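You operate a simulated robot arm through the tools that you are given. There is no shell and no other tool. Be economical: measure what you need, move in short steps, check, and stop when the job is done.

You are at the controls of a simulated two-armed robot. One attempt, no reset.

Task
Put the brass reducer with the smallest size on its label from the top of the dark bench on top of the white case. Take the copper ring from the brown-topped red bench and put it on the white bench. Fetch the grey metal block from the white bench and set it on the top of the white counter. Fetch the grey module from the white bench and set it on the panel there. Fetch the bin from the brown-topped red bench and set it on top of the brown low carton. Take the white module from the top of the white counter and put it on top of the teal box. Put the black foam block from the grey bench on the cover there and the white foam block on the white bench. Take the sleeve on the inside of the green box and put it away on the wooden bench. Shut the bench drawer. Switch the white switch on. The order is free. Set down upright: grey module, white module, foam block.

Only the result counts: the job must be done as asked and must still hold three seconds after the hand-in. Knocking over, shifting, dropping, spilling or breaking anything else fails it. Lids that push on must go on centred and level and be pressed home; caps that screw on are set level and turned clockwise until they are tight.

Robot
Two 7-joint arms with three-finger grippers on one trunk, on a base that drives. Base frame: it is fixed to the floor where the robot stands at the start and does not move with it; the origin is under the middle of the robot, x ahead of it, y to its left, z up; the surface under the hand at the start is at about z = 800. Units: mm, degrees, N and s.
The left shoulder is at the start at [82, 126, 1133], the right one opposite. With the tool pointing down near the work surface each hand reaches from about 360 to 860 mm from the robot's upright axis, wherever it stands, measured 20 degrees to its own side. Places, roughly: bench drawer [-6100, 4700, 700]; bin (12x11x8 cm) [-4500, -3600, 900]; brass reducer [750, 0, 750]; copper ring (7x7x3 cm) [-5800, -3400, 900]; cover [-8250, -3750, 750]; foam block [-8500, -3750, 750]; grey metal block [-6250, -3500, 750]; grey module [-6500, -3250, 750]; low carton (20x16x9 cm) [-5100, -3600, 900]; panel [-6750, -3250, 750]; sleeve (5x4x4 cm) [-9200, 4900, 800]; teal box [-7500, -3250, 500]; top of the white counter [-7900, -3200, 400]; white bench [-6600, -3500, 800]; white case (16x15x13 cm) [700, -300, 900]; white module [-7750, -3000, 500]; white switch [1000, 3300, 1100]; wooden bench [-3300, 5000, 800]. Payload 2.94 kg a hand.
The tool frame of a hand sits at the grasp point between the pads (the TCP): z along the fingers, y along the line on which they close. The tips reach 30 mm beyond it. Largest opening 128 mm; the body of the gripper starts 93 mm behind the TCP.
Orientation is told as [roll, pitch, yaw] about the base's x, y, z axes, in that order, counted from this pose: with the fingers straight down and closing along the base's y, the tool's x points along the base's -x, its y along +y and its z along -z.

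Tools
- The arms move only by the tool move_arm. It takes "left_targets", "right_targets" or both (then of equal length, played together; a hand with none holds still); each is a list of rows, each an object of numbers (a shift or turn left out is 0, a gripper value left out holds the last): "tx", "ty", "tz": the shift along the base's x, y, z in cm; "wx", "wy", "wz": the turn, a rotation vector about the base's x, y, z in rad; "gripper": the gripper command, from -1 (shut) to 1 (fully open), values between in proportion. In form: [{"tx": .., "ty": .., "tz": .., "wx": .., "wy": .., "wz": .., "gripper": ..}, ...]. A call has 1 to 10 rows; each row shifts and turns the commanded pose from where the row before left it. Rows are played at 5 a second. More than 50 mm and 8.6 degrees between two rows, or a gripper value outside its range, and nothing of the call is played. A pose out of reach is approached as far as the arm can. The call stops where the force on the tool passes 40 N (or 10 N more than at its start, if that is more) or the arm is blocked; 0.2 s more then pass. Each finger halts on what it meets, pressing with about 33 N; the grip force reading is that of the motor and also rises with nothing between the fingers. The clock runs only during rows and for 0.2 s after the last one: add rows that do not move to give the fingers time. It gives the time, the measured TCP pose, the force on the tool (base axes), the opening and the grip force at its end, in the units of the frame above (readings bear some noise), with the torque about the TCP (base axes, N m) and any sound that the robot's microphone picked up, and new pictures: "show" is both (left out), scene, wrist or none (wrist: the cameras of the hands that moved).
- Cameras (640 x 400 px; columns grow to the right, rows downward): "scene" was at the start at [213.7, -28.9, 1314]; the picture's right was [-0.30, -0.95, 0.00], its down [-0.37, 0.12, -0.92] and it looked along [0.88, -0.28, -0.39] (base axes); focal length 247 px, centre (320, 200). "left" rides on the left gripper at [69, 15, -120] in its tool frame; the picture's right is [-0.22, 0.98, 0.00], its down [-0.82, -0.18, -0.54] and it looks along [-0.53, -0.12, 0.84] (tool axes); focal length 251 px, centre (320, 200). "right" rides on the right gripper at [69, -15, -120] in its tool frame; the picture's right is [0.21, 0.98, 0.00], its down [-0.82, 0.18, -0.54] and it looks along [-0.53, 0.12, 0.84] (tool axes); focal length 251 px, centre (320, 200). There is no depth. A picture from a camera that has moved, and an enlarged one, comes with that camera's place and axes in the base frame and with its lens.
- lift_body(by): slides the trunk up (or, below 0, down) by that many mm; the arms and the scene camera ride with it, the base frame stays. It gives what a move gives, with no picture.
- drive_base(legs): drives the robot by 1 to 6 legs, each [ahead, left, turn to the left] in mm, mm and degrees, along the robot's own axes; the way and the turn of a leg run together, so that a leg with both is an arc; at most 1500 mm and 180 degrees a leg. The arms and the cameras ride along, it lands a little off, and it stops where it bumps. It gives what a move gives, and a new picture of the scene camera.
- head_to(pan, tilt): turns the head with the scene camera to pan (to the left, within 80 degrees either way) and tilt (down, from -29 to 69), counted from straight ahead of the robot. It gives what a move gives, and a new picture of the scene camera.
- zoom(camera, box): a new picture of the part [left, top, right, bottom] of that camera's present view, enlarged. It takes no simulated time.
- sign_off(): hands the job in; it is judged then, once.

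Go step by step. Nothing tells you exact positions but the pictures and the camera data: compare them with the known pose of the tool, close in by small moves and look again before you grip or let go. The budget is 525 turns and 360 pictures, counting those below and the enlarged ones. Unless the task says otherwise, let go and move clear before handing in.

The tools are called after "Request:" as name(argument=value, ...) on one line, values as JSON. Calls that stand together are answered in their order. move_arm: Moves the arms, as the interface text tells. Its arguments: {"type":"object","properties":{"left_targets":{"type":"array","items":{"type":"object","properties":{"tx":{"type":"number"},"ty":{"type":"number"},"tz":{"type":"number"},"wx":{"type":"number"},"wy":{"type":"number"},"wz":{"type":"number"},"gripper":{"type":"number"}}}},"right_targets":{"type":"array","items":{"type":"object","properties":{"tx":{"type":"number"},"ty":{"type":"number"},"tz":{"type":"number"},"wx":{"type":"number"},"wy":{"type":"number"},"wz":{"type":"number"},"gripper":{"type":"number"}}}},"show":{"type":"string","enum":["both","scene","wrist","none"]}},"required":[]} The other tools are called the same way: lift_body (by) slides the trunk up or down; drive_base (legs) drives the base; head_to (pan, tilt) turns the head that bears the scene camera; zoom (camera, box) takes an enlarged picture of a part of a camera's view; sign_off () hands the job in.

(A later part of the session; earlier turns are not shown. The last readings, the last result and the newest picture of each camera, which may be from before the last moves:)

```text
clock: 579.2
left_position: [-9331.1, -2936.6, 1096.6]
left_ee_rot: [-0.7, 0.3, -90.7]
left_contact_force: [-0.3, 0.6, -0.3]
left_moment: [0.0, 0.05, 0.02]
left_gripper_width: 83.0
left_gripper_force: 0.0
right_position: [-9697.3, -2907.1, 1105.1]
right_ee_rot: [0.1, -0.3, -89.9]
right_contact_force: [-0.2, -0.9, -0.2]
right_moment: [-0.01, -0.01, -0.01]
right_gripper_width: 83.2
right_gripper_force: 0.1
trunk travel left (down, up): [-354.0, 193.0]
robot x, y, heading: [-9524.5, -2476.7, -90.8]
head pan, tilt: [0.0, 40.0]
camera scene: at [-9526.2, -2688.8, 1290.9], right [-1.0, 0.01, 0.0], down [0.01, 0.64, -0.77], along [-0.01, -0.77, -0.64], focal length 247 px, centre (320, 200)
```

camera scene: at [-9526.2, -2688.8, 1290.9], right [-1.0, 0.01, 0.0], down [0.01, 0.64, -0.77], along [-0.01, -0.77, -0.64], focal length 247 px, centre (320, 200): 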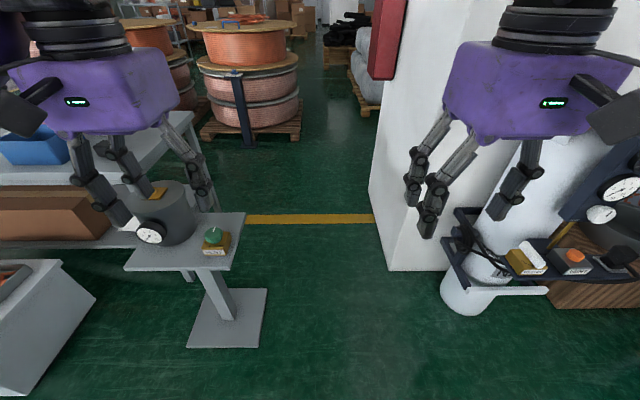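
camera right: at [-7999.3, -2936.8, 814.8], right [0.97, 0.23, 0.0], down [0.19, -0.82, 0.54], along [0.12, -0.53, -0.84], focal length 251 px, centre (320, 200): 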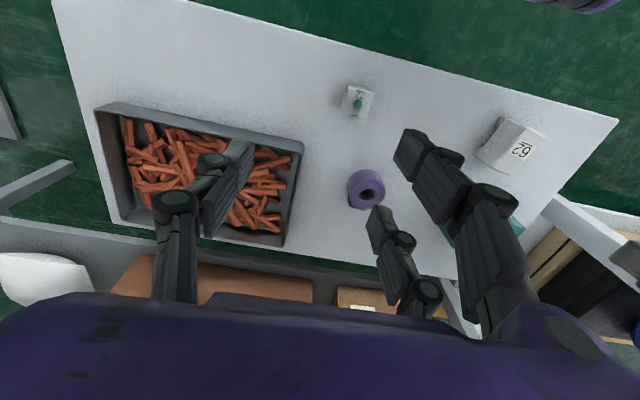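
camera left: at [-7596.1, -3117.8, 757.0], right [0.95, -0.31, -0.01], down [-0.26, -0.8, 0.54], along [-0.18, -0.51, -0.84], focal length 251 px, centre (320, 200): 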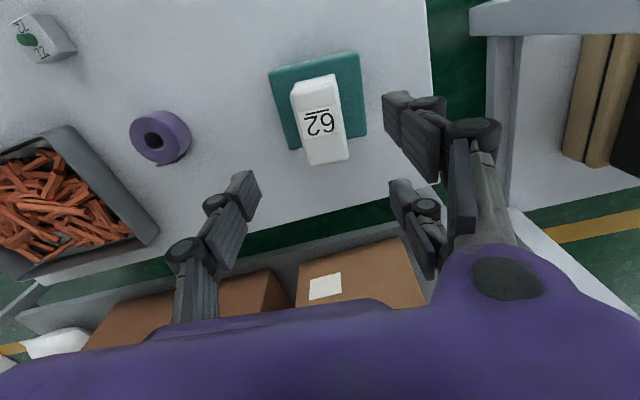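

The lane between the pedestal (x −9235) and the pillar (x −9950) is 715 mm. I stretch the right arm forward to draw its elbow in, then go through at x≈−9530.

Request:
move_arm(right_targets=[{"ty": -4, "tx": 1}, {"ty": -4, "tx": 1}, {"ty": -4, "tx": 1}, {"ty": -4, "tx": 1}, {"ty": -4, "tx": 1}, {"ty": -3, "tx": 1}, {}], show="none")

Request:
head_to(pan=-70, tilt=20)

```text
clock: 580.8
left_position: [-9331.1, -2936.8, 1097.2]
left_ee_rot: [-0.7, 0.2, -90.9]
left_contact_force: [-1.0, -0.9, 0.0]
left_moment: [-0.02, -0.01, 0.0]
left_gripper_width: 83.1
left_gripper_force: 0.1
right_position: [-9670.6, -3049.5, 1108.3]
right_ee_rot: [0.1, -0.3, -89.9]
right_contact_force: [0.4, 0.4, 0.5]
right_moment: [0.0, -0.04, -0.02]
right_gripper_width: 83.2
right_gripper_force: 0.0
right hand out of reach, approached as far as the arm can: row 4, 5, 6
trunk travel left (down, up): [-354.0, 193.0]
robot x, y, heading: [-9523.7, -2476.7, -90.6]
head pan, tilt: [0.0, 40.0]
```

```text
clock: 582.2
left_position: [-9330.7, -2936.2, 1096.2]
left_ee_rot: [-0.6, 0.3, -90.8]
left_contact_force: [-0.3, 0.4, 0.5]
left_moment: [0.0, 0.02, 0.01]
left_gripper_width: 83.2
left_gripper_force: 0.1
right_position: [-9669.1, -3048.8, 1107.3]
right_ee_rot: [0.1, -0.3, -89.9]
right_contact_force: [-0.2, -0.6, 0.0]
right_moment: [0.02, -0.01, 0.0]
right_gripper_width: 82.8
right_gripper_force: 0.0
trunk travel left (down, up): [-354.0, 193.0]
robot x, y, heading: [-9525.2, -2480.5, -90.6]
head pan, tilt: [-70.0, 20.0]
camera scene: at [-9613.1, -2634.8, 1322.3], right [-0.33, 0.94, 0.0], down [0.32, 0.11, -0.94], along [-0.89, -0.31, -0.34], focal length 247 px, centre (320, 200)
```

scene: 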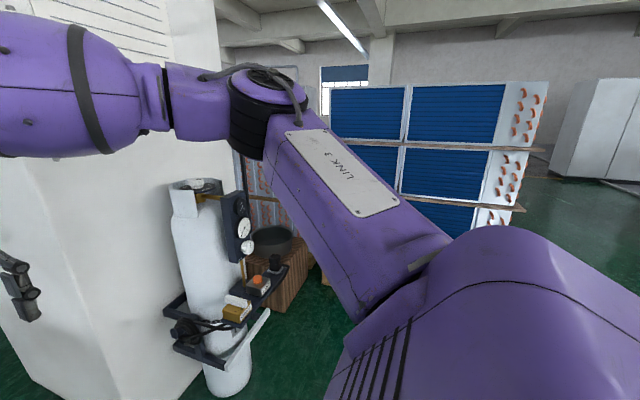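

The right elbow sticks out about 390 mm. I lower and stretch the right arm further forward to bring it in.

Request:
move_arm(right_targets=[{"tz": -4}, {"tz": -4}, {"tz": -4, "ty": -2}, {"ty": -4, "tx": 1}, {"ty": -4, "tx": 1}, {"ty": -4, "tx": 1}, {"ty": -4, "tx": 1}, {"ty": -4}, {}], show="scene")

```text
clock: 584.2
left_position: [-9331.1, -2936.7, 1096.8]
left_ee_rot: [-0.7, 0.4, -90.8]
left_contact_force: [-0.1, 0.3, 0.2]
left_moment: [0.02, -0.03, 0.0]
left_gripper_width: 83.1
left_gripper_force: 0.0
right_position: [-9687.6, -3073.6, 982.6]
right_ee_rot: [0.1, -0.2, -89.9]
right_contact_force: [-0.1, -0.2, 0.0]
right_moment: [-0.02, -0.02, -0.01]
right_gripper_width: 83.1
right_gripper_force: 0.0
right hand out of reach, approached as far as the arm can: row 3, 4, 5, 6, 7, 8
trunk travel left (down, up): [-354.0, 193.0]
robot x, y, heading: [-9527.5, -2477.0, -90.6]
head pan, tilt: [-70.0, 20.0]
camera scene: at [-9613.1, -2634.7, 1322.3], right [-0.33, 0.94, 0.0], down [0.32, 0.11, -0.94], along [-0.89, -0.31, -0.34], focal length 247 px, centre (320, 200)
```

scene: 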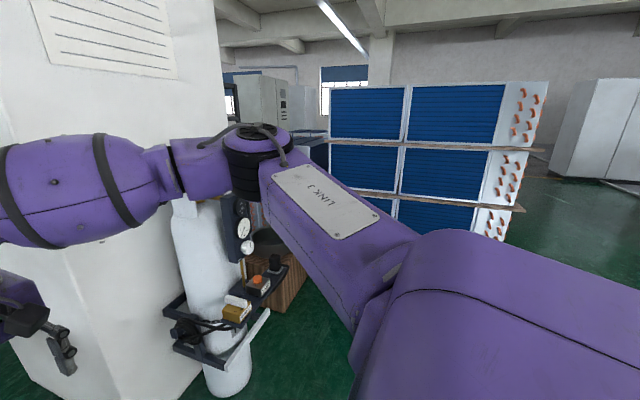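

The arm can't stretch further here. Instead I turn the robot 15° left while passing, which draws the right elbow away from the pillar, and go through at x≈−9580.

Request:
drive_base(legs=[[0, -55, 0], [0, 0, 15.6]])

Request:
drive_base(legs=[[580, -155, 0]])

Request:
head_to(pan=0, tilt=45)

```text
clock: 586.3
left_position: [-9273.1, -2868.6, 1097.0]
left_ee_rot: [-0.6, 0.2, -75.3]
left_contact_force: [0.1, -0.5, 0.4]
left_moment: [0.01, 0.02, 0.04]
left_gripper_width: 83.4
left_gripper_force: 0.2
right_position: [-9576.2, -3094.1, 980.6]
right_ee_rot: [0.1, -0.3, -74.6]
right_contact_force: [0.8, 0.7, 0.4]
right_moment: [0.0, 0.0, 0.01]
right_gripper_width: 83.1
right_gripper_force: 0.0
trunk travel left (down, up): [-354.0, 193.0]
robot x, y, heading: [-9580.6, -2480.7, -75.1]
head pan, tilt: [-70.0, 20.0]
camera scene: at [-9623.9, -2652.3, 1322.3], right [-0.57, 0.82, 0.0], down [0.28, 0.2, -0.94], along [-0.77, -0.54, -0.34], focal length 247 px, centre (320, 200)
```

scene: 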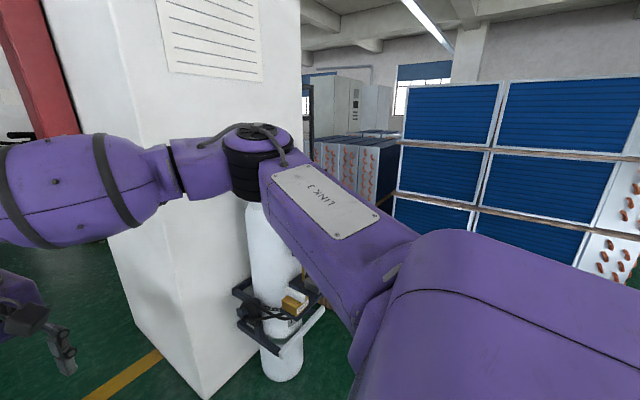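

```text
clock: 589.7
left_position: [-9269.7, -3470.5, 1097.3]
left_ee_rot: [-0.7, 0.3, -75.4]
left_contact_force: [0.1, -0.3, 0.1]
left_moment: [-0.02, -0.02, -0.01]
left_gripper_width: 83.4
left_gripper_force: 0.0
right_position: [-9576.4, -3696.2, 982.3]
right_ee_rot: [0.1, -0.3, -74.6]
right_contact_force: [0.1, -0.8, 0.2]
right_moment: [-0.02, 0.01, -0.01]
right_gripper_width: 83.3
right_gripper_force: 0.0
trunk travel left (down, up): [-354.0, 193.0]
robot x, y, heading: [-9582.6, -3078.4, -75.4]
head pan, tilt: [-70.0, 20.0]
camera scene: at [-9623.5, -3254.6, 1322.3], right [-0.57, 0.82, 0.0], down [0.28, 0.2, -0.94], along [-0.77, -0.54, -0.34], focal length 247 px, centre (320, 200)
```

scene: 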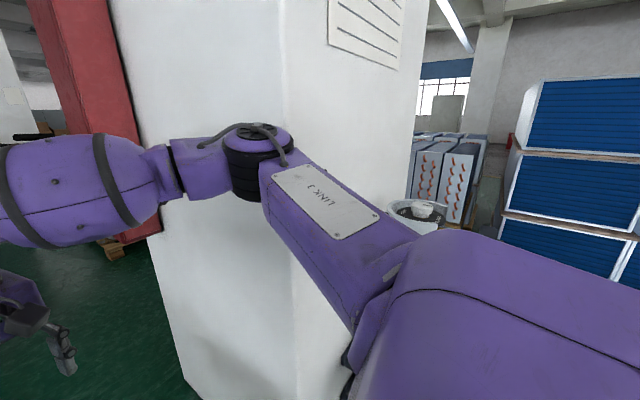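

```text
clock: 591.1
left_position: [-9270.9, -3470.0, 1097.7]
left_ee_rot: [-0.7, 0.3, -75.3]
left_contact_force: [-0.2, 0.4, -0.2]
left_moment: [0.01, -0.01, -0.02]
left_gripper_width: 82.9
left_gripper_force: 0.0
right_position: [-9576.7, -3696.3, 981.8]
right_ee_rot: [0.1, -0.3, -74.5]
right_contact_force: [-0.1, 0.3, -0.1]
right_moment: [0.0, -0.01, -0.02]
right_gripper_width: 83.2
right_gripper_force: 0.0
trunk travel left (down, up): [-354.0, 193.0]
robot x, y, heading: [-9580.1, -3080.4, -75.1]
head pan, tilt: [0.0, 45.0]
camera scene: at [-9526.3, -3279.8, 1283.7], right [-0.97, -0.26, 0.0], down [-0.18, 0.68, -0.71], along [0.18, -0.68, -0.71], focal length 247 px, centre (320, 200)
```

scene: 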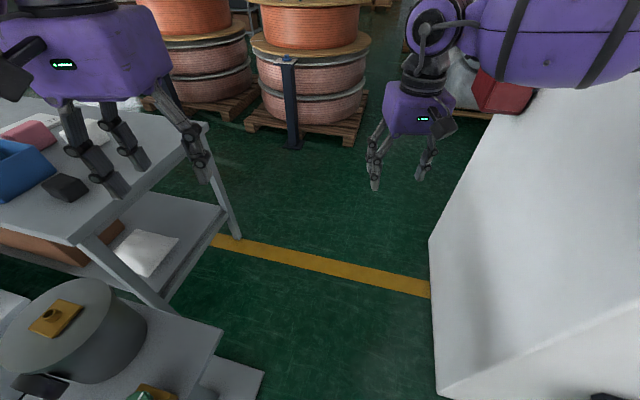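

Clearances look as planned. I continue south past the pillar.

Request:
drive_base(legs=[[690, -185, 0], [690, -160, 0]])

Request:
head_to(pan=45, tilt=35)

```text
clock: 594.3
left_position: [-9256.1, -4013.8, 1108.9]
left_ee_rot: [-1.9, -1.7, -75.8]
left_contact_force: [0.1, -0.6, -0.3]
left_moment: [0.0, 0.04, 0.0]
left_gripper_width: 83.4
left_gripper_force: 0.2
right_position: [-9556.6, -4234.7, 1007.6]
right_ee_rot: [-1.1, -2.5, -73.6]
right_contact_force: [-0.4, 0.6, 0.0]
right_moment: [0.03, -0.02, -0.01]
right_gripper_width: 83.2
right_gripper_force: 0.2
trunk travel left (down, up): [-354.0, 193.0]
robot x, y, heading: [-9576.2, -3660.1, -75.4]
head pan, tilt: [0.0, 45.0]
stopped in leg 1: the robot was blocked; the commanded pose is now the measured one
camera scene: at [-9506.5, -3813.4, 1289.8], right [-0.97, -0.25, 0.02], down [-0.18, 0.66, -0.73], along [0.17, -0.71, -0.68], focal length 247 px, centre (320, 200)
```

scene: 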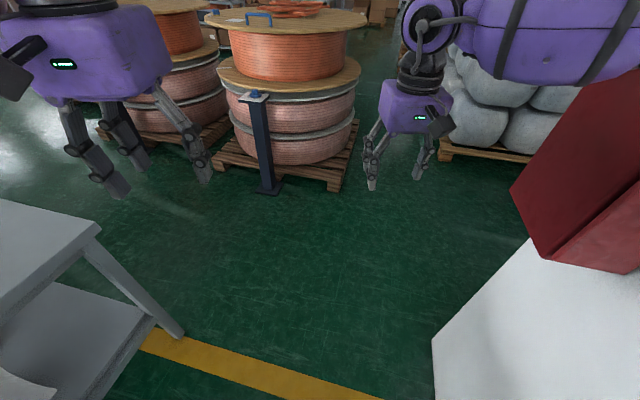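

```text
clock: 595.5
left_position: [-9253.5, -4011.3, 1107.5]
left_ee_rot: [-2.0, -1.8, -75.6]
left_contact_force: [-0.2, 0.1, 0.5]
left_moment: [0.02, 0.0, 0.01]
left_gripper_width: 83.4
left_gripper_force: 0.1
right_position: [-9558.1, -4236.1, 1007.5]
right_ee_rot: [-1.4, -2.2, -73.7]
right_contact_force: [-0.7, -0.2, -1.3]
right_moment: [-0.02, 0.01, -0.01]
right_gripper_width: 83.3
right_gripper_force: 0.1
trunk travel left (down, up): [-354.0, 193.0]
robot x, y, heading: [-9577.0, -3660.5, -75.3]
head pan, tilt: [45.0, 35.0]
camera scene: at [-9450.7, -3777.8, 1302.5], right [-0.51, -0.86, 0.04], down [-0.51, 0.26, -0.82], along [0.7, -0.44, -0.57], focal length 247 px, centre (320, 200)
```

scene: 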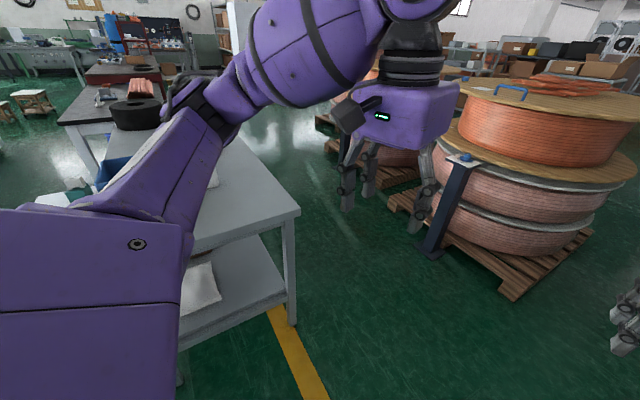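

I was stopped at y≈−3660: most likely my right elbow met the red cabinet on the pillar. I back off a little and turn further left to draw the elbow away.

Request:
drive_base(legs=[[-70, 18, 0]])

Request:
head_to(pan=-45, tilt=15)

```text
clock: 596.5
left_position: [-9267.2, -3984.5, 1095.4]
left_ee_rot: [-0.7, 0.3, -75.6]
left_contact_force: [0.5, -0.6, 0.6]
left_moment: [0.0, 0.0, -0.03]
left_gripper_width: 83.4
left_gripper_force: 0.0
right_position: [-9573.4, -4204.6, 979.9]
right_ee_rot: [-0.1, 0.0, -74.0]
right_contact_force: [0.1, 1.1, 0.1]
right_moment: [0.03, -0.02, 0.01]
right_gripper_width: 83.2
right_gripper_force: 0.0
trunk travel left (down, up): [-354.0, 193.0]
robot x, y, heading: [-9576.8, -3595.7, -75.3]
head pan, tilt: [45.0, 35.0]
camera scene: at [-9466.5, -3759.2, 1298.0], right [-0.51, -0.86, 0.0], down [-0.49, 0.29, -0.82], along [0.71, -0.41, -0.57], focal length 247 px, centre (320, 200)
```

scene: 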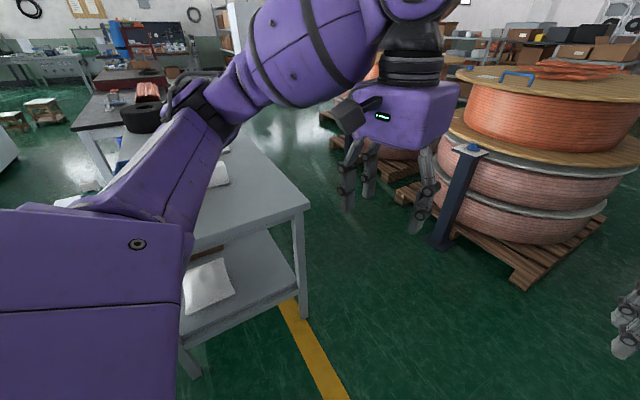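

```text
clock: 598.1
left_position: [-9268.0, -3983.7, 1096.6]
left_ee_rot: [-0.8, 0.1, -75.6]
left_contact_force: [0.0, -0.2, 0.9]
left_moment: [0.05, 0.01, 0.0]
left_gripper_width: 83.4
left_gripper_force: 0.1
right_position: [-9572.0, -4203.9, 980.1]
right_ee_rot: [-0.1, -0.1, -74.0]
right_contact_force: [0.5, 0.4, 0.0]
right_moment: [0.01, 0.0, 0.0]
right_gripper_width: 83.4
right_gripper_force: 0.1
trunk travel left (down, up): [-354.0, 193.0]
robot x, y, heading: [-9572.8, -3591.5, -75.2]
head pan, tilt: [-45.0, 15.0]
camera scene: at [-9589.9, -3793.6, 1330.5], right [-0.86, 0.51, 0.0], down [0.13, 0.22, -0.97], along [-0.49, -0.83, -0.26], focal length 247 px, centre (320, 200)
```

scene: 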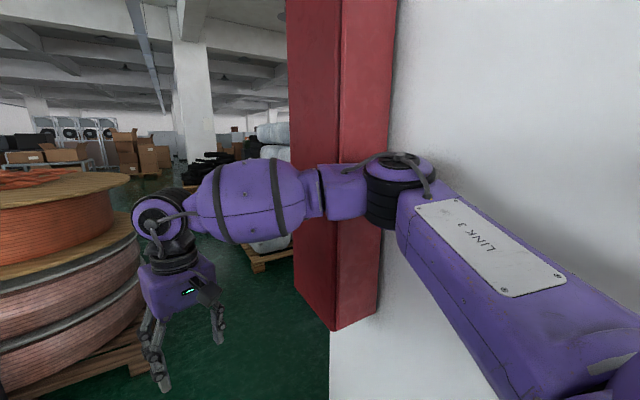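

Level again and clear. I turn 45° left in place, then continue south and slightly east.

Request:
drive_base(legs=[[0, 0, 45]])

Request:
drive_base(legs=[[250, -300, 0]])

```text
clock: 600.6
left_position: [-9081.6, -3651.8, 1097.2]
left_ee_rot: [-0.6, 0.2, -30.7]
left_contact_force: [0.4, 0.9, -0.4]
left_moment: [0.0, -0.02, -0.02]
left_gripper_width: 83.2
left_gripper_force: 0.2
right_position: [-9141.9, -4023.6, 980.1]
right_ee_rot: [-0.1, -0.1, -29.1]
right_contact_force: [0.8, -0.2, 0.5]
right_moment: [0.01, 0.01, -0.03]
right_gripper_width: 83.3
right_gripper_force: 0.1
trunk travel left (down, up): [-354.0, 193.0]
robot x, y, heading: [-9576.0, -3591.6, -30.3]
head pan, tilt: [-45.0, 15.0]
camera scene: at [-9444.2, -3746.7, 1330.5], right [-0.97, -0.25, 0.0], down [-0.07, 0.25, -0.97], along [0.24, -0.94, -0.26], focal length 247 px, centre (320, 200)
```

scene: 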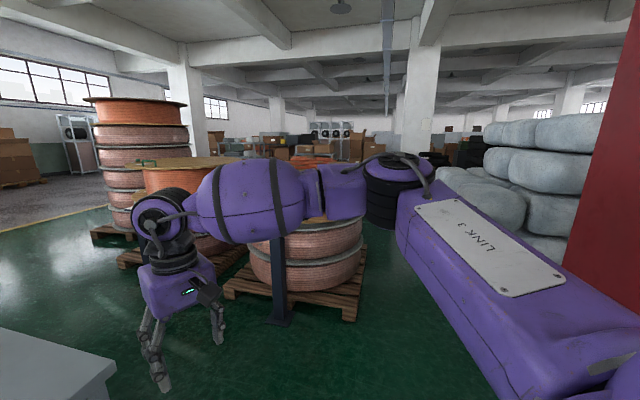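

```text
clock: 603.8
left_position: [-9018.9, -4038.1, 1098.5]
left_ee_rot: [-0.7, 0.2, -30.8]
left_contact_force: [-0.5, 0.5, -0.9]
left_moment: [0.04, -0.02, -0.02]
left_gripper_width: 83.5
left_gripper_force: 0.0
right_position: [-9081.7, -4410.5, 980.9]
right_ee_rot: [-0.1, 0.0, -29.2]
right_contact_force: [0.8, 0.6, 0.5]
right_moment: [0.03, 0.0, -0.03]
right_gripper_width: 83.4
right_gripper_force: 0.0
trunk travel left (down, up): [-354.0, 193.0]
robot x, y, heading: [-9509.9, -3978.9, -30.5]
head pan, tilt: [-45.0, 15.0]
camera scene: at [-9383.4, -4131.7, 1330.5], right [-0.97, -0.25, 0.0], down [-0.06, 0.25, -0.97], along [0.24, -0.94, -0.26], focal length 247 px, centre (320, 200)
```

scene: 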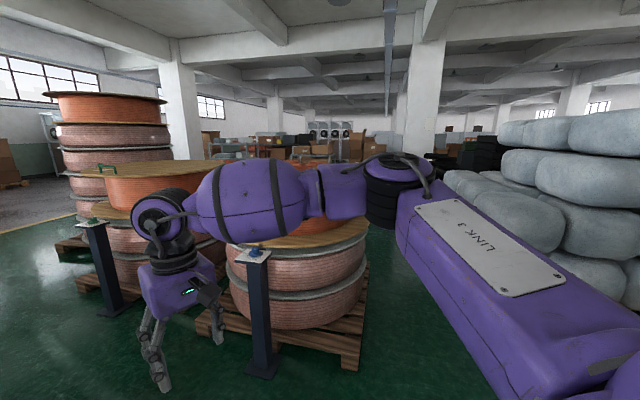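

Past the pillar. I move to about (−9150, −4560) and then turn to face the grey bench from the south.

Request:
drive_base(legs=[[604, -317, 0], [0, 0, 120.5]])

Request:
head_to(pan=-45, tilt=30)

```text
clock: 612.6
left_position: [-9355.2, -4103.4, 1096.5]
left_ee_rot: [-0.6, 0.2, 89.9]
left_contact_force: [-0.2, -0.1, -0.3]
left_moment: [0.0, -0.02, 0.0]
left_gripper_width: 83.0
left_gripper_force: 0.1
right_position: [-9005.1, -3965.9, 981.0]
right_ee_rot: [-0.1, -0.1, 91.5]
right_contact_force: [-0.8, -0.2, 0.2]
right_moment: [0.01, 0.02, -0.01]
right_gripper_width: 83.2
right_gripper_force: 0.1
trunk travel left (down, up): [-354.0, 193.0]
robot x, y, heading: [-9155.7, -4561.6, 90.1]
head pan, tilt: [-45.0, 15.0]
camera scene: at [-9089.3, -4370.5, 1330.5], right [0.71, -0.71, 0.0], down [-0.18, -0.18, -0.97], along [0.68, 0.68, -0.26], focal length 247 px, centre (320, 200)
```

scene: 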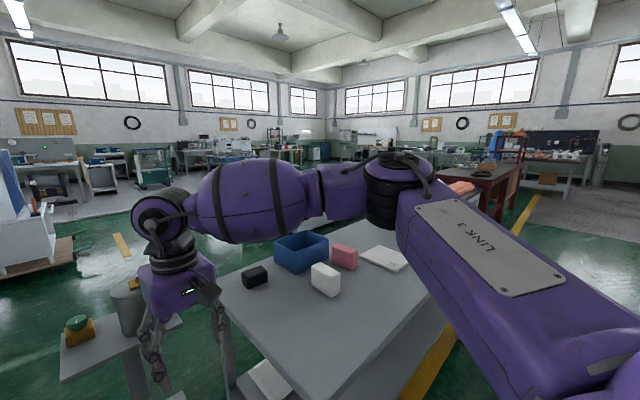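

```text
clock: 613.4
left_position: [-9356.0, -4103.3, 1097.4]
left_ee_rot: [-0.7, 0.3, 89.9]
left_contact_force: [-0.2, -0.6, -0.6]
left_moment: [0.0, 0.0, 0.01]
left_gripper_width: 83.3
left_gripper_force: 0.1
right_position: [-9005.7, -3967.5, 980.2]
right_ee_rot: [-0.1, -0.1, 91.5]
right_contact_force: [-0.5, 0.6, -0.5]
right_moment: [0.02, -0.02, 0.03]
right_gripper_width: 83.3
right_gripper_force: 0.1
trunk travel left (down, up): [-354.0, 193.0]
robot x, y, heading: [-9157.8, -4559.8, 89.9]
head pan, tilt: [-45.0, 30.0]
camera scene: at [-9091.3, -4372.6, 1306.3], right [0.71, -0.71, 0.0], down [-0.35, -0.35, -0.87], along [0.61, 0.61, -0.5], focal length 247 px, centre (320, 200)
```

scene: 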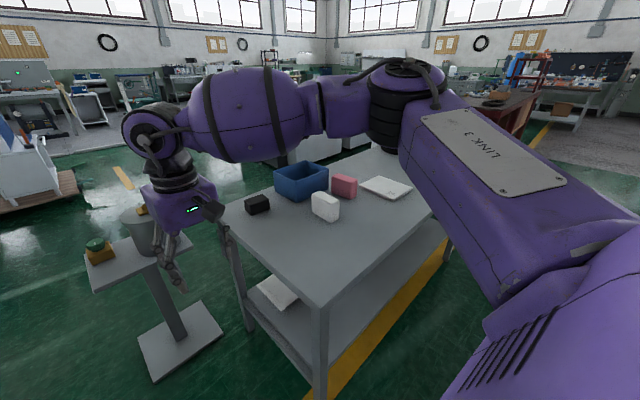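

A clear view from the south side: black foam, blue bin, white and pink blocks, and the flat white cover. I drive right and closer.

Request:
drive_base(legs=[[0, -600, 0], [190, 0, 0]])

Request:
head_to(pan=0, tilt=40)

```text
clock: 620.2
left_position: [-8755.4, -3913.1, 1097.1]
left_ee_rot: [-0.8, 0.2, 89.7]
left_contact_force: [0.6, 0.5, 0.6]
left_moment: [-0.05, 0.0, 0.03]
left_gripper_width: 83.2
left_gripper_force: 0.1
right_position: [-8405.4, -3777.5, 980.6]
right_ee_rot: [-0.2, -0.1, 91.3]
right_contact_force: [0.8, -0.8, 0.7]
right_moment: [-0.02, 0.02, 0.0]
right_gripper_width: 82.9
right_gripper_force: 0.0
trunk travel left (down, up): [-354.0, 193.0]
robot x, y, heading: [-8559.4, -4365.3, 89.7]
head pan, tilt: [-45.0, 30.0]
camera scene: at [-8491.8, -4182.6, 1306.2], right [0.71, -0.71, 0.0], down [-0.35, -0.35, -0.87], along [0.61, 0.61, -0.5], focal length 247 px, centre (320, 200)
```

scene: 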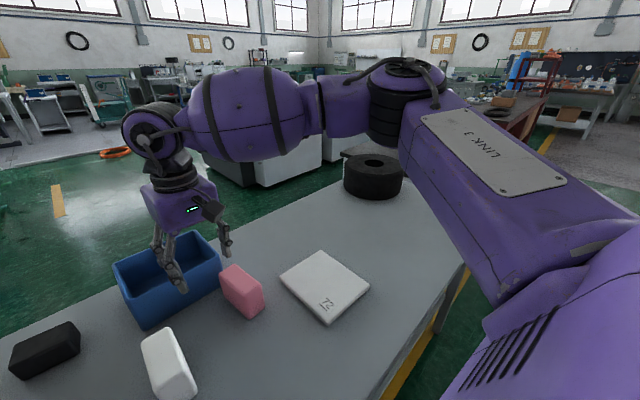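

```text
clock: 621.4
left_position: [-8755.5, -3912.7, 1098.1]
left_ee_rot: [-0.8, 0.2, 89.6]
left_contact_force: [-1.2, 0.0, 0.4]
left_moment: [-0.02, -0.01, -0.01]
left_gripper_width: 83.2
left_gripper_force: 0.0
right_position: [-8404.0, -3776.3, 981.4]
right_ee_rot: [-0.1, -0.1, 91.3]
right_contact_force: [0.8, 0.0, -0.9]
right_moment: [0.0, -0.01, 0.01]
right_gripper_width: 83.3
right_gripper_force: 0.1
trunk travel left (down, up): [-354.0, 193.0]
robot x, y, heading: [-8557.2, -4368.0, 89.9]
head pan, tilt: [0.0, 40.0]
camera scene: at [-8555.6, -4161.5, 1290.9], right [1.0, 0.0, 0.0], down [0.0, -0.64, -0.77], along [0.0, 0.77, -0.64], focal length 247 px, centre (320, 200)
```

scene: 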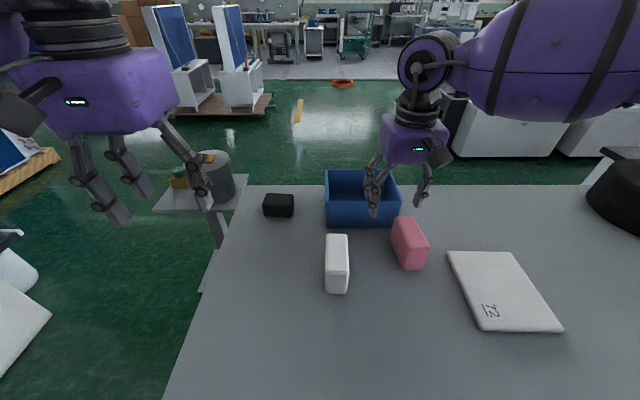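

Black foam at about (−8684, −3596), white foam (−8516, −3812), cover "72" near (−8148, −3866). I reach with the left hand over the black foam and look.

Request:
move_arm(left_targets=[{"ty": 4, "tx": 1}, {"ty": 4, "tx": 1}, {"ty": 4, "tx": 1}, {"ty": 4, "tx": 1}, {"ty": 4, "tx": 1, "tz": -1}, {"ty": 3.5, "tx": 1, "tz": -3}, {"ty": 3, "tx": 1, "tz": -3}, {"tz": -3}, {}], show="wrist")

```text
clock: 623.4
left_position: [-8684.0, -3648.3, 997.4]
left_ee_rot: [-0.7, 0.2, 89.7]
left_contact_force: [-0.1, 0.4, 0.2]
left_moment: [0.02, 0.02, -0.01]
left_gripper_width: 83.3
left_gripper_force: 0.2
right_position: [-8403.2, -3777.7, 980.8]
right_ee_rot: [-0.1, -0.1, 91.3]
right_contact_force: [0.0, 0.4, -0.2]
right_moment: [0.02, -0.02, -0.01]
right_gripper_width: 83.3
right_gripper_force: 0.1
trunk travel left (down, up): [-354.0, 193.0]
robot x, y, heading: [-8556.8, -4369.0, 89.9]
head pan, tilt: [0.0, 40.0]
camera left: at [-8701.4, -3716.9, 1116.4], right [-0.98, 0.22, -0.01], down [0.18, 0.82, 0.54], along [0.13, 0.52, -0.84], focal length 251 px, centre (320, 200)
```

left: 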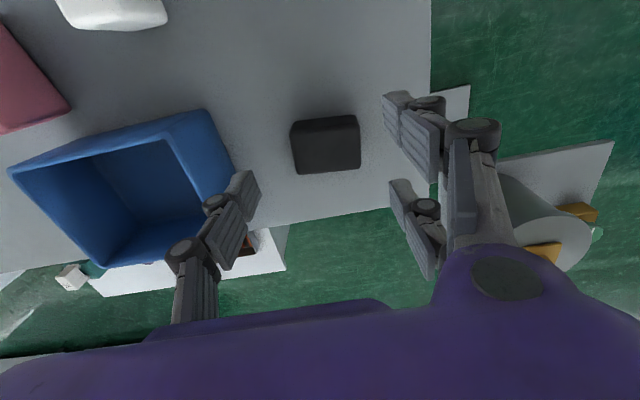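

Request:
zoom(camera="left", box=[250, 95, 400, 195])

```text
4.00 times, centred on (325, 145) of left
camera zoom: at [-8701.4, -3716.9, 1116.4], right [-0.98, 0.22, -0.01], down [0.18, 0.82, 0.54], along [0.13, 0.52, -0.84], focal length 1006 px, centre (300, 420)
```

zoom: 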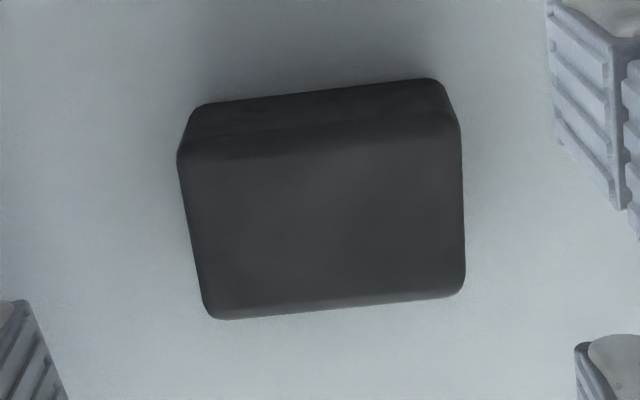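

The black block is about 82 × 52 mm, centre (−8680, −3601), turned −6°. I align, open wide and descend.

Request:
move_arm(left_targets=[{"tx": 0.4, "ty": 4, "wz": -0.106, "gripper": 1}, {"ty": 0.7, "tz": -3}, {"tz": -4}, {"tz": -3}, {}], show="wrist")

```text
clock: 624.6
left_position: [-8681.9, -3600.6, 895.8]
left_ee_rot: [-0.7, 0.2, 83.5]
left_contact_force: [0.4, -0.9, 0.6]
left_moment: [-0.01, 0.01, -0.01]
left_gripper_width: 127.8
left_gripper_force: 0.1
right_position: [-8404.8, -3777.6, 980.6]
right_ee_rot: [-0.1, -0.1, 91.3]
right_contact_force: [0.7, 0.3, -0.4]
right_moment: [0.01, 0.03, 0.02]
right_gripper_width: 83.1
right_gripper_force: 0.1
trunk travel left (down, up): [-354.0, 193.0]
robot x, y, heading: [-8553.7, -4371.8, 90.1]
head pan, tilt: [0.0, 40.0]
camera left: at [-8705.8, -3667.4, 1015.1], right [-0.95, 0.32, -0.01], down [0.26, 0.8, 0.54], along [0.18, 0.51, -0.84], focal length 251 px, centre (320, 200)
```

left: 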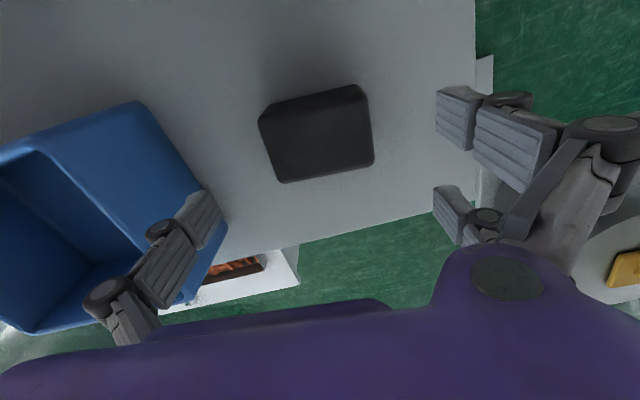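

The bin is near the inner finger, so I narrow the opening to about 112 mm and descend.

Request:
move_arm(left_targets=[{"gripper": 0.75, "ty": -0.3}, {"tz": -3}, {"tz": -3}, {"tz": -2}, {}], show="wrist")

```text
clock: 625.8
left_position: [-8680.8, -3603.9, 815.4]
left_ee_rot: [-0.7, 0.1, 83.6]
left_contact_force: [0.4, 1.0, -0.2]
left_moment: [0.03, -0.02, 0.02]
left_gripper_width: 112.0
left_gripper_force: 0.0
right_position: [-8405.0, -3778.4, 980.2]
right_ee_rot: [-0.1, -0.1, 91.3]
right_contact_force: [0.4, 0.0, 0.6]
right_moment: [0.02, -0.01, 0.02]
right_gripper_width: 82.9
right_gripper_force: 0.0
trunk travel left (down, up): [-354.0, 193.0]
robot x, y, heading: [-8562.3, -4367.1, 90.3]
head pan, tilt: [0.0, 40.0]
camera left: at [-8706.0, -3670.5, 935.2], right [-0.95, 0.32, -0.01], down [0.26, 0.8, 0.54], along [0.18, 0.51, -0.84], focal length 251 px, centre (320, 200)
```

left: 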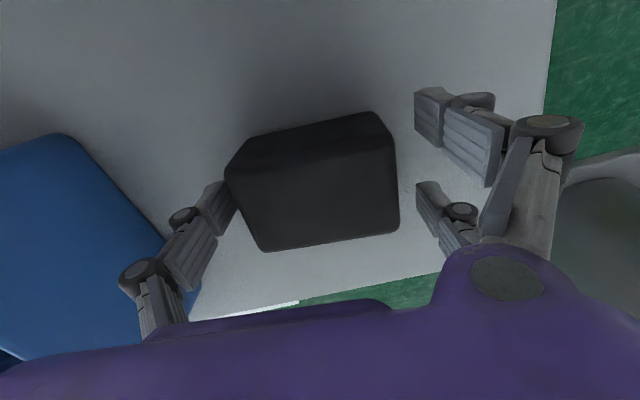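

The block top is at z≈833; the fingers straddle it well. I close.

Request:
move_arm(left_targets=[{"gripper": 0.3}, {"gripper": -1}, {}, {}, {}], show="wrist")

```text
clock: 627.0
left_position: [-8681.6, -3602.9, 816.4]
left_ee_rot: [-0.7, 0.2, 83.6]
left_contact_force: [1.1, 0.8, 0.9]
left_moment: [-0.03, -0.03, 0.04]
left_gripper_width: 83.7
left_gripper_force: 33.1
right_position: [-8403.7, -3776.9, 979.8]
right_ee_rot: [-0.1, -0.1, 91.2]
right_contact_force: [0.5, 0.2, 0.1]
right_moment: [0.01, 0.01, 0.0]
right_gripper_width: 83.0
right_gripper_force: 0.0
trunk travel left (down, up): [-354.0, 193.0]
robot x, y, heading: [-8554.4, -4368.1, 89.8]
head pan, tilt: [0.0, 40.0]
camera left: at [-8705.8, -3670.5, 935.6], right [-0.95, 0.32, -0.01], down [0.26, 0.8, 0.54], along [0.18, 0.51, -0.84], focal length 251 px, centre (320, 200)
```

left: 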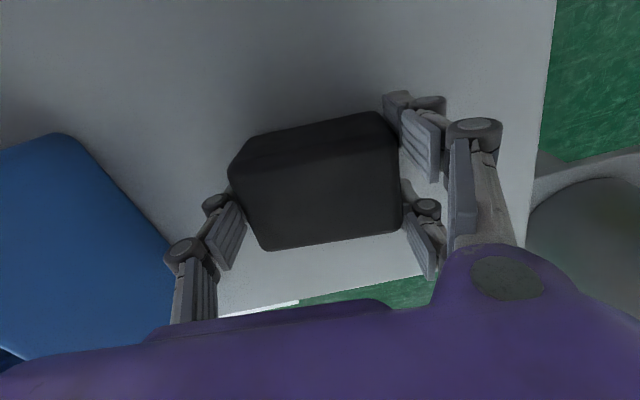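

Gripped at 83.7 mm. I lift slowly, well clear of the bin.

Request:
move_arm(left_targets=[{"tz": 0.7}, {"tz": 1.5}, {"tz": 2.5}, {"tz": 3}, {"tz": 3}, {"tz": 3}, {"tz": 3}, {"tz": 3}, {}], show="both")

```text
clock: 629.0
left_position: [-8681.8, -3604.3, 1013.8]
left_ee_rot: [-0.6, 0.3, 83.5]
left_contact_force: [0.0, 0.3, -0.2]
left_moment: [-0.05, -0.02, 0.0]
left_gripper_width: 83.8
left_gripper_force: 33.4
right_position: [-8404.5, -3776.9, 980.8]
right_ee_rot: [-0.1, 0.0, 91.3]
right_contact_force: [0.2, 0.2, 0.1]
right_moment: [-0.04, -0.01, -0.02]
right_gripper_width: 83.2
right_gripper_force: 0.0
trunk travel left (down, up): [-354.0, 193.0]
robot x, y, heading: [-8556.3, -4369.6, 90.0]
head pan, tilt: [0.0, 40.0]
camera scene: at [-8555.9, -4161.2, 1290.8], right [1.0, 0.0, 0.0], down [0.0, -0.64, -0.77], along [0.0, 0.77, -0.64], focal length 247 px, centre (320, 200)
camera left: at [-8706.4, -3670.6, 1133.2], right [-0.95, 0.32, -0.01], down [0.26, 0.8, 0.54], along [0.18, 0.51, -0.84], focal length 251 px, centre (320, 200)
```

scene: 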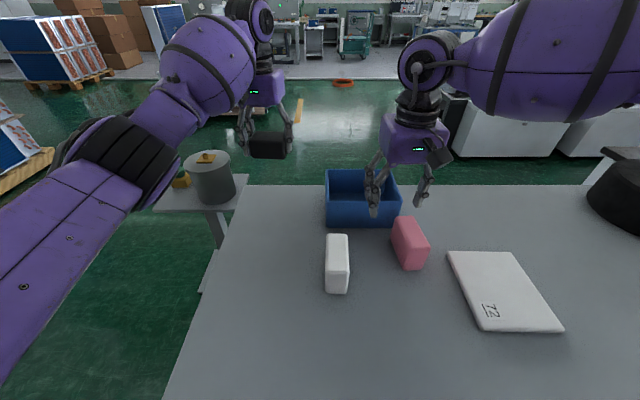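
left: 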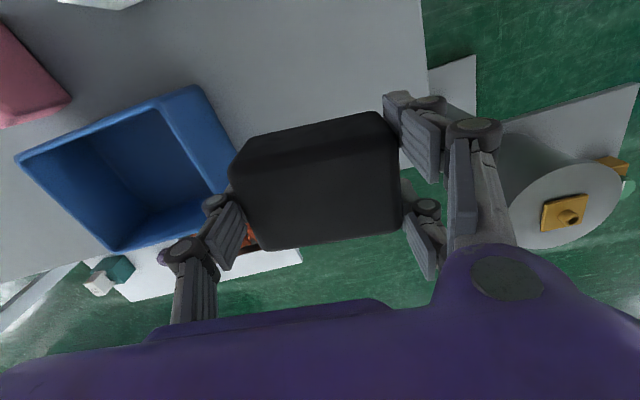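

Held. I retract it over the bench, raise the right hand clear of the black roll, then drive right toward the cover.

Request:
move_arm(left_targets=[{"ty": -3}, {"ty": -3.5}, {"ty": -4}, {"ty": -4}, {"ty": -4}, {"ty": -4}, {"ty": -3.5}, {}], right_targets=[{"tz": 3}, {"tz": 4}, {"tz": 4}, {"tz": 3, "ty": -2}, {"ty": -4}, {"ty": -4}, {"ty": -4}, {}], show="none")

Request:
drive_base(legs=[[0, -500, 0]])

```text
clock: 630.8
left_position: [-8683.2, -3862.2, 1012.8]
left_ee_rot: [-0.7, 0.3, 83.7]
left_contact_force: [0.1, -0.1, -0.5]
left_moment: [0.0, -0.02, 0.04]
left_gripper_width: 84.0
left_gripper_force: 33.1
right_position: [-8398.1, -3915.9, 1120.8]
right_ee_rot: [-0.1, -0.1, 91.2]
right_contact_force: [-0.3, 0.6, -0.9]
right_moment: [-0.05, 0.0, -0.04]
right_gripper_width: 83.3
right_gripper_force: 0.0
right hand out of reach, approached as far as the arm can: row 3
trunk travel left (down, up): [-354.0, 193.0]
robot x, y, heading: [-8558.4, -4368.9, 89.8]
head pan, tilt: [0.0, 40.0]
```

```text
clock: 635.7
left_position: [-8181.1, -3863.8, 1013.8]
left_ee_rot: [-0.7, 0.2, 83.7]
left_contact_force: [0.0, -0.1, -0.4]
left_moment: [0.01, -0.01, 0.01]
left_gripper_width: 83.7
left_gripper_force: 33.1
right_position: [-7896.3, -3917.5, 1120.3]
right_ee_rot: [0.0, -0.1, 91.3]
right_contact_force: [0.5, -0.5, -0.4]
right_moment: [0.02, -0.03, -0.02]
right_gripper_width: 83.4
right_gripper_force: 0.0
trunk travel left (down, up): [-354.0, 193.0]
robot x, y, heading: [-8054.7, -4369.5, 89.8]
head pan, tilt: [0.0, 40.0]
camera scene: at [-8054.3, -4162.5, 1290.9], right [1.0, 0.0, 0.0], down [0.0, -0.64, -0.77], along [0.0, 0.77, -0.64], focal length 247 px, centre (320, 200)
```

scene: 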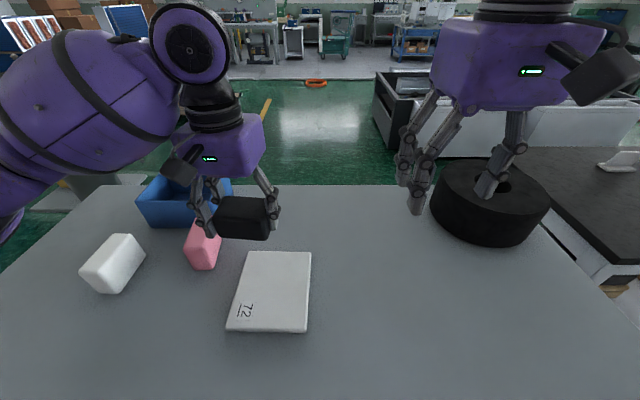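

The cover's centre is about (−8159, −3857). I move over it and lower.

Request:
move_arm(left_targets=[{"tx": 2.2, "ty": 0.7, "wz": 0.08}, {"tz": -4}, {"tz": -4}, {"tz": -4}, {"tz": -2}, {}], show="both")

```text
clock: 637.1
left_position: [-8158.8, -3855.0, 874.4]
left_ee_rot: [-0.7, 0.3, 88.1]
left_contact_force: [1.1, -1.2, 0.9]
left_moment: [0.0, 0.02, -0.02]
left_gripper_width: 83.7
left_gripper_force: 32.7
right_position: [-7897.2, -3916.3, 1120.0]
right_ee_rot: [-0.1, -0.1, 91.3]
right_contact_force: [-1.0, 0.2, 0.1]
right_moment: [0.01, 0.0, -0.01]
right_gripper_width: 83.2
right_gripper_force: 0.1
trunk travel left (down, up): [-354.0, 193.0]
robot x, y, heading: [-8054.7, -4366.9, 89.9]
head pan, tilt: [0.0, 40.0]
camera scene: at [-8054.3, -4162.5, 1290.9], right [1.0, 0.0, 0.0], down [0.0, -0.64, -0.77], along [0.0, 0.77, -0.64], focal length 247 px, centre (320, 200)
camera left: at [-8178.6, -3925.7, 993.4], right [-0.97, 0.24, -0.01], down [0.2, 0.82, 0.54], along [0.14, 0.52, -0.84], focal length 251 px, centre (320, 200)
```

scene: 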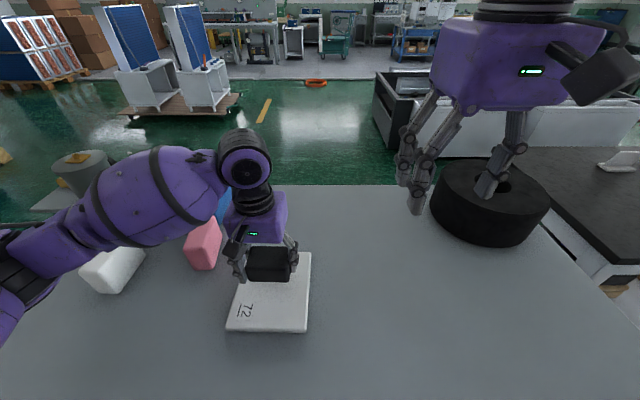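
left: 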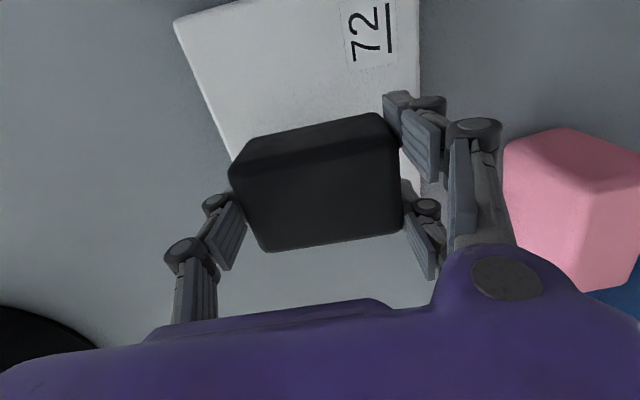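

Centred over the cover per the scene view. I lower to contact.

Request:
move_arm(left_targets=[{"tz": -2}, {"tz": -1}, {"tz": -0.5}, {"tz": -0.4}, {"tz": -0.4}, {"tz": -0.4}, {"tz": -0.4}, {}], show="none")

```text
clock: 638.6
left_position: [-8159.0, -3857.5, 831.0]
left_ee_rot: [-0.9, -0.3, 88.3]
left_contact_force: [-2.5, -9.9, 19.4]
left_moment: [-0.28, 0.37, 0.01]
left_gripper_width: 83.7
left_gripper_force: 32.8
right_position: [-7898.6, -3919.2, 1121.1]
right_ee_rot: [-0.1, -0.2, 91.4]
right_contact_force: [-0.5, 0.1, -0.1]
right_moment: [-0.02, 0.03, 0.03]
right_gripper_width: 83.5
right_gripper_force: 0.0
trunk travel left (down, up): [-354.0, 193.0]
robot x, y, heading: [-8054.0, -4367.7, 89.9]
head pan, tilt: [0.0, 40.0]
stopped in row 7 (left hand): the force on the tool passed its limit at 41 N (the readings are from after the stop); the commanded pose is now the measured one
```

Contact. I relax, open and rise.

Request:
move_arm(left_targets=[{"tz": 0.25}, {}, {"gripper": 0.5}, {"gripper": 0.8}, {}, {"tz": 1.5}, {"tz": 3}, {"tz": 4}, {"tz": 4}, {}], show="both")

```text
clock: 640.8
left_position: [-8159.3, -3855.5, 956.7]
left_ee_rot: [-0.8, -0.2, 88.4]
left_contact_force: [-0.7, -0.1, -0.5]
left_moment: [0.0, 0.0, 0.01]
left_gripper_width: 115.3
left_gripper_force: 0.0
right_position: [-7897.3, -3916.9, 1119.8]
right_ee_rot: [-0.1, -0.1, 91.4]
right_contact_force: [0.1, 1.0, 0.0]
right_moment: [-0.03, -0.02, 0.01]
right_gripper_width: 83.1
right_gripper_force: 0.0
trunk travel left (down, up): [-354.0, 193.0]
robot x, y, heading: [-8052.4, -4368.9, 90.1]
head pan, tilt: [0.0, 40.0]
camera scene: at [-8054.6, -4162.3, 1290.8], right [1.0, 0.0, 0.0], down [0.0, -0.64, -0.77], along [0.0, 0.77, -0.64], focal length 247 px, centre (320, 200)
camera left: at [-8178.8, -3925.0, 1074.3], right [-0.97, 0.24, -0.01], down [0.2, 0.81, 0.55], along [0.14, 0.53, -0.84], focal length 251 px, centre (320, 200)
```

scene: 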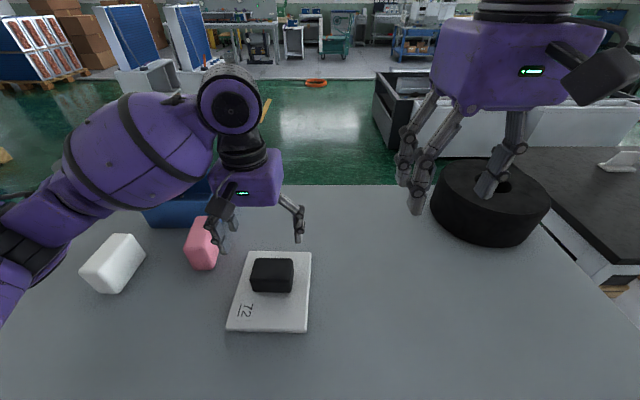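
left: 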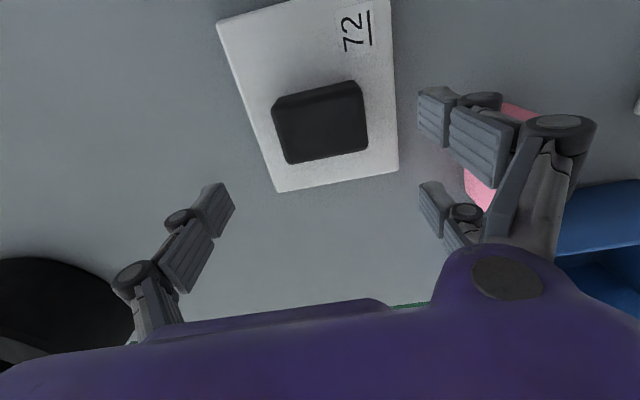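

Black foam is on the cover. For the white foam I drive left 340 mm.

Request:
move_arm(left_targets=[{"tz": 4}, {"gripper": 1}], show="none")

Request:
drive_base(legs=[[0, 350, 0]])

Request:
zoom(camera="left", box=[0, 0, 640, 400])

```text
clock: 641.4
left_position: [-8160.0, -3855.3, 995.6]
left_ee_rot: [-0.8, -0.2, 88.3]
left_contact_force: [-0.2, -0.5, 0.3]
left_moment: [-0.03, -0.02, -0.04]
left_gripper_width: 127.7
left_gripper_force: 0.1
right_position: [-7896.6, -3917.1, 1119.3]
right_ee_rot: [-0.1, -0.1, 91.4]
right_contact_force: [0.1, 0.5, 0.4]
right_moment: [-0.02, 0.0, -0.01]
right_gripper_width: 83.1
right_gripper_force: 0.0
trunk travel left (down, up): [-354.0, 193.0]
robot x, y, heading: [-8056.4, -4367.2, 89.8]
head pan, tilt: [0.0, 40.0]
```

```text
clock: 645.0
left_position: [-8504.9, -3856.0, 995.5]
left_ee_rot: [-0.7, -0.2, 88.2]
left_contact_force: [-0.3, 0.6, 0.5]
left_moment: [0.0, -0.01, 0.03]
left_gripper_width: 127.8
left_gripper_force: 0.2
right_position: [-8243.6, -3916.6, 1121.1]
right_ee_rot: [0.0, -0.1, 91.1]
right_contact_force: [-0.5, 0.2, 0.5]
right_moment: [0.02, -0.01, 0.01]
right_gripper_width: 83.6
right_gripper_force: 0.1
trunk travel left (down, up): [-354.0, 193.0]
robot x, y, heading: [-8401.2, -4369.0, 89.9]
head pan, tilt: [0.0, 40.0]
camera scene: at [-8400.6, -4161.9, 1290.9], right [1.0, 0.0, 0.0], down [0.0, -0.64, -0.77], along [0.0, 0.77, -0.64], focal length 247 px, centre (320, 200)
```

scene: 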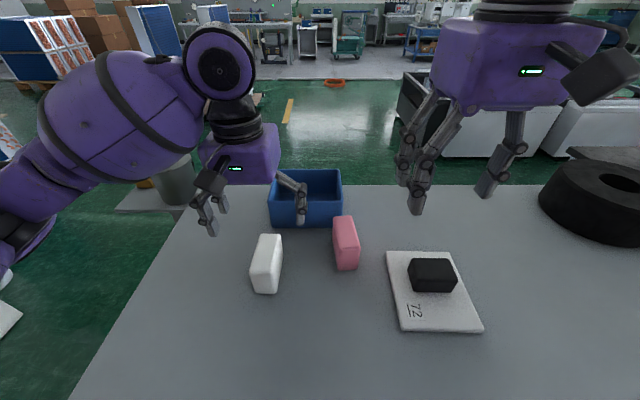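

```text
1.00 times, centred on (320, 200) of left (not enlarged: the box is as wide or as high as the picture)
camera zoom: at [-8524.9, -3924.5, 1114.4], right [-0.97, 0.25, -0.01], down [0.2, 0.81, 0.55], along [0.14, 0.53, -0.84], focal length 251 px, centre (320, 200)
```

zoom: 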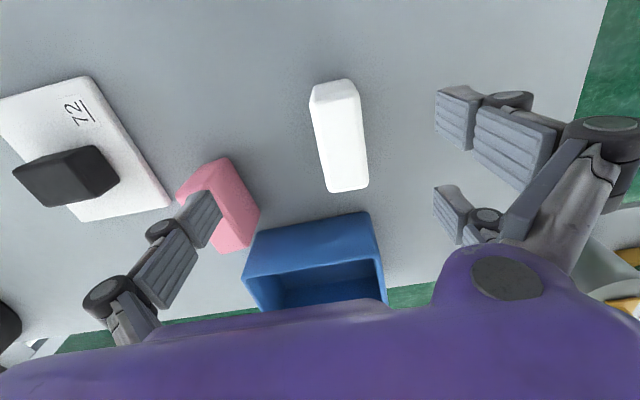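

Request:
zoom(camera="left", box=[270, 60, 410, 210])

```text
2.67 times, centred on (340, 135) of left
camera zoom: at [-8524.9, -3924.5, 1114.4], right [-0.97, 0.25, -0.01], down [0.2, 0.81, 0.55], along [0.14, 0.53, -0.84], focal length 670 px, centre (267, 373)
```

zoom: 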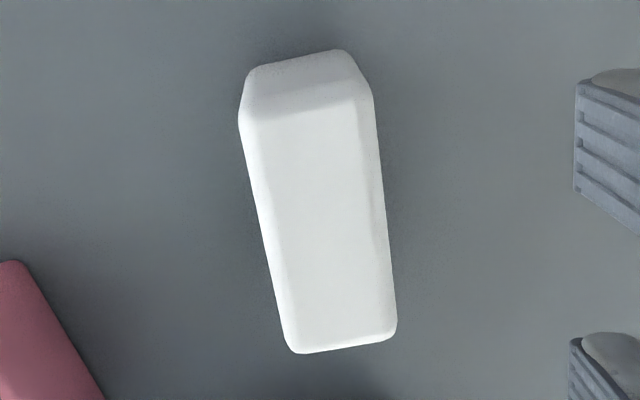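

White foam: centre (−8521, −3820), about 50 mm wide, long axis along y. I align above it.

Request:
move_arm(left_targets=[{"tx": -1.6, "ty": 3.6, "wz": -0.02, "gripper": 0.6}, {"tz": -4}, {"tz": -4}, {}], show="wrist")

```text
clock: 646.0
left_position: [-8521.2, -3817.9, 916.5]
left_ee_rot: [-0.8, -0.3, 87.0]
left_contact_force: [-0.5, 0.6, -0.1]
left_moment: [-0.01, 0.0, 0.05]
left_gripper_width: 102.6
left_gripper_force: 0.2
right_position: [-8242.5, -3917.1, 1121.4]
right_ee_rot: [-0.1, 0.0, 91.3]
right_contact_force: [0.4, 0.2, -0.8]
right_moment: [0.0, -0.02, -0.01]
right_gripper_width: 83.0
right_gripper_force: 0.1
trunk travel left (down, up): [-354.0, 193.0]
robot x, y, heading: [-8404.2, -4369.6, 89.7]
head pan, tilt: [0.0, 40.0]
camera left: at [-8541.9, -3887.9, 1034.9], right [-0.96, 0.27, -0.01], down [0.22, 0.81, 0.55], along [0.16, 0.52, -0.84], focal length 251 px, centre (320, 200)
```

left: 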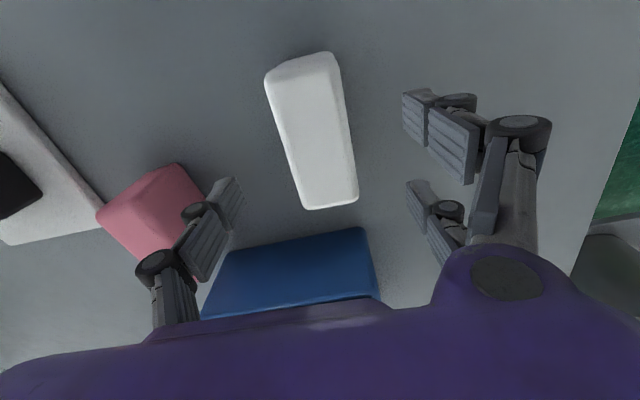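

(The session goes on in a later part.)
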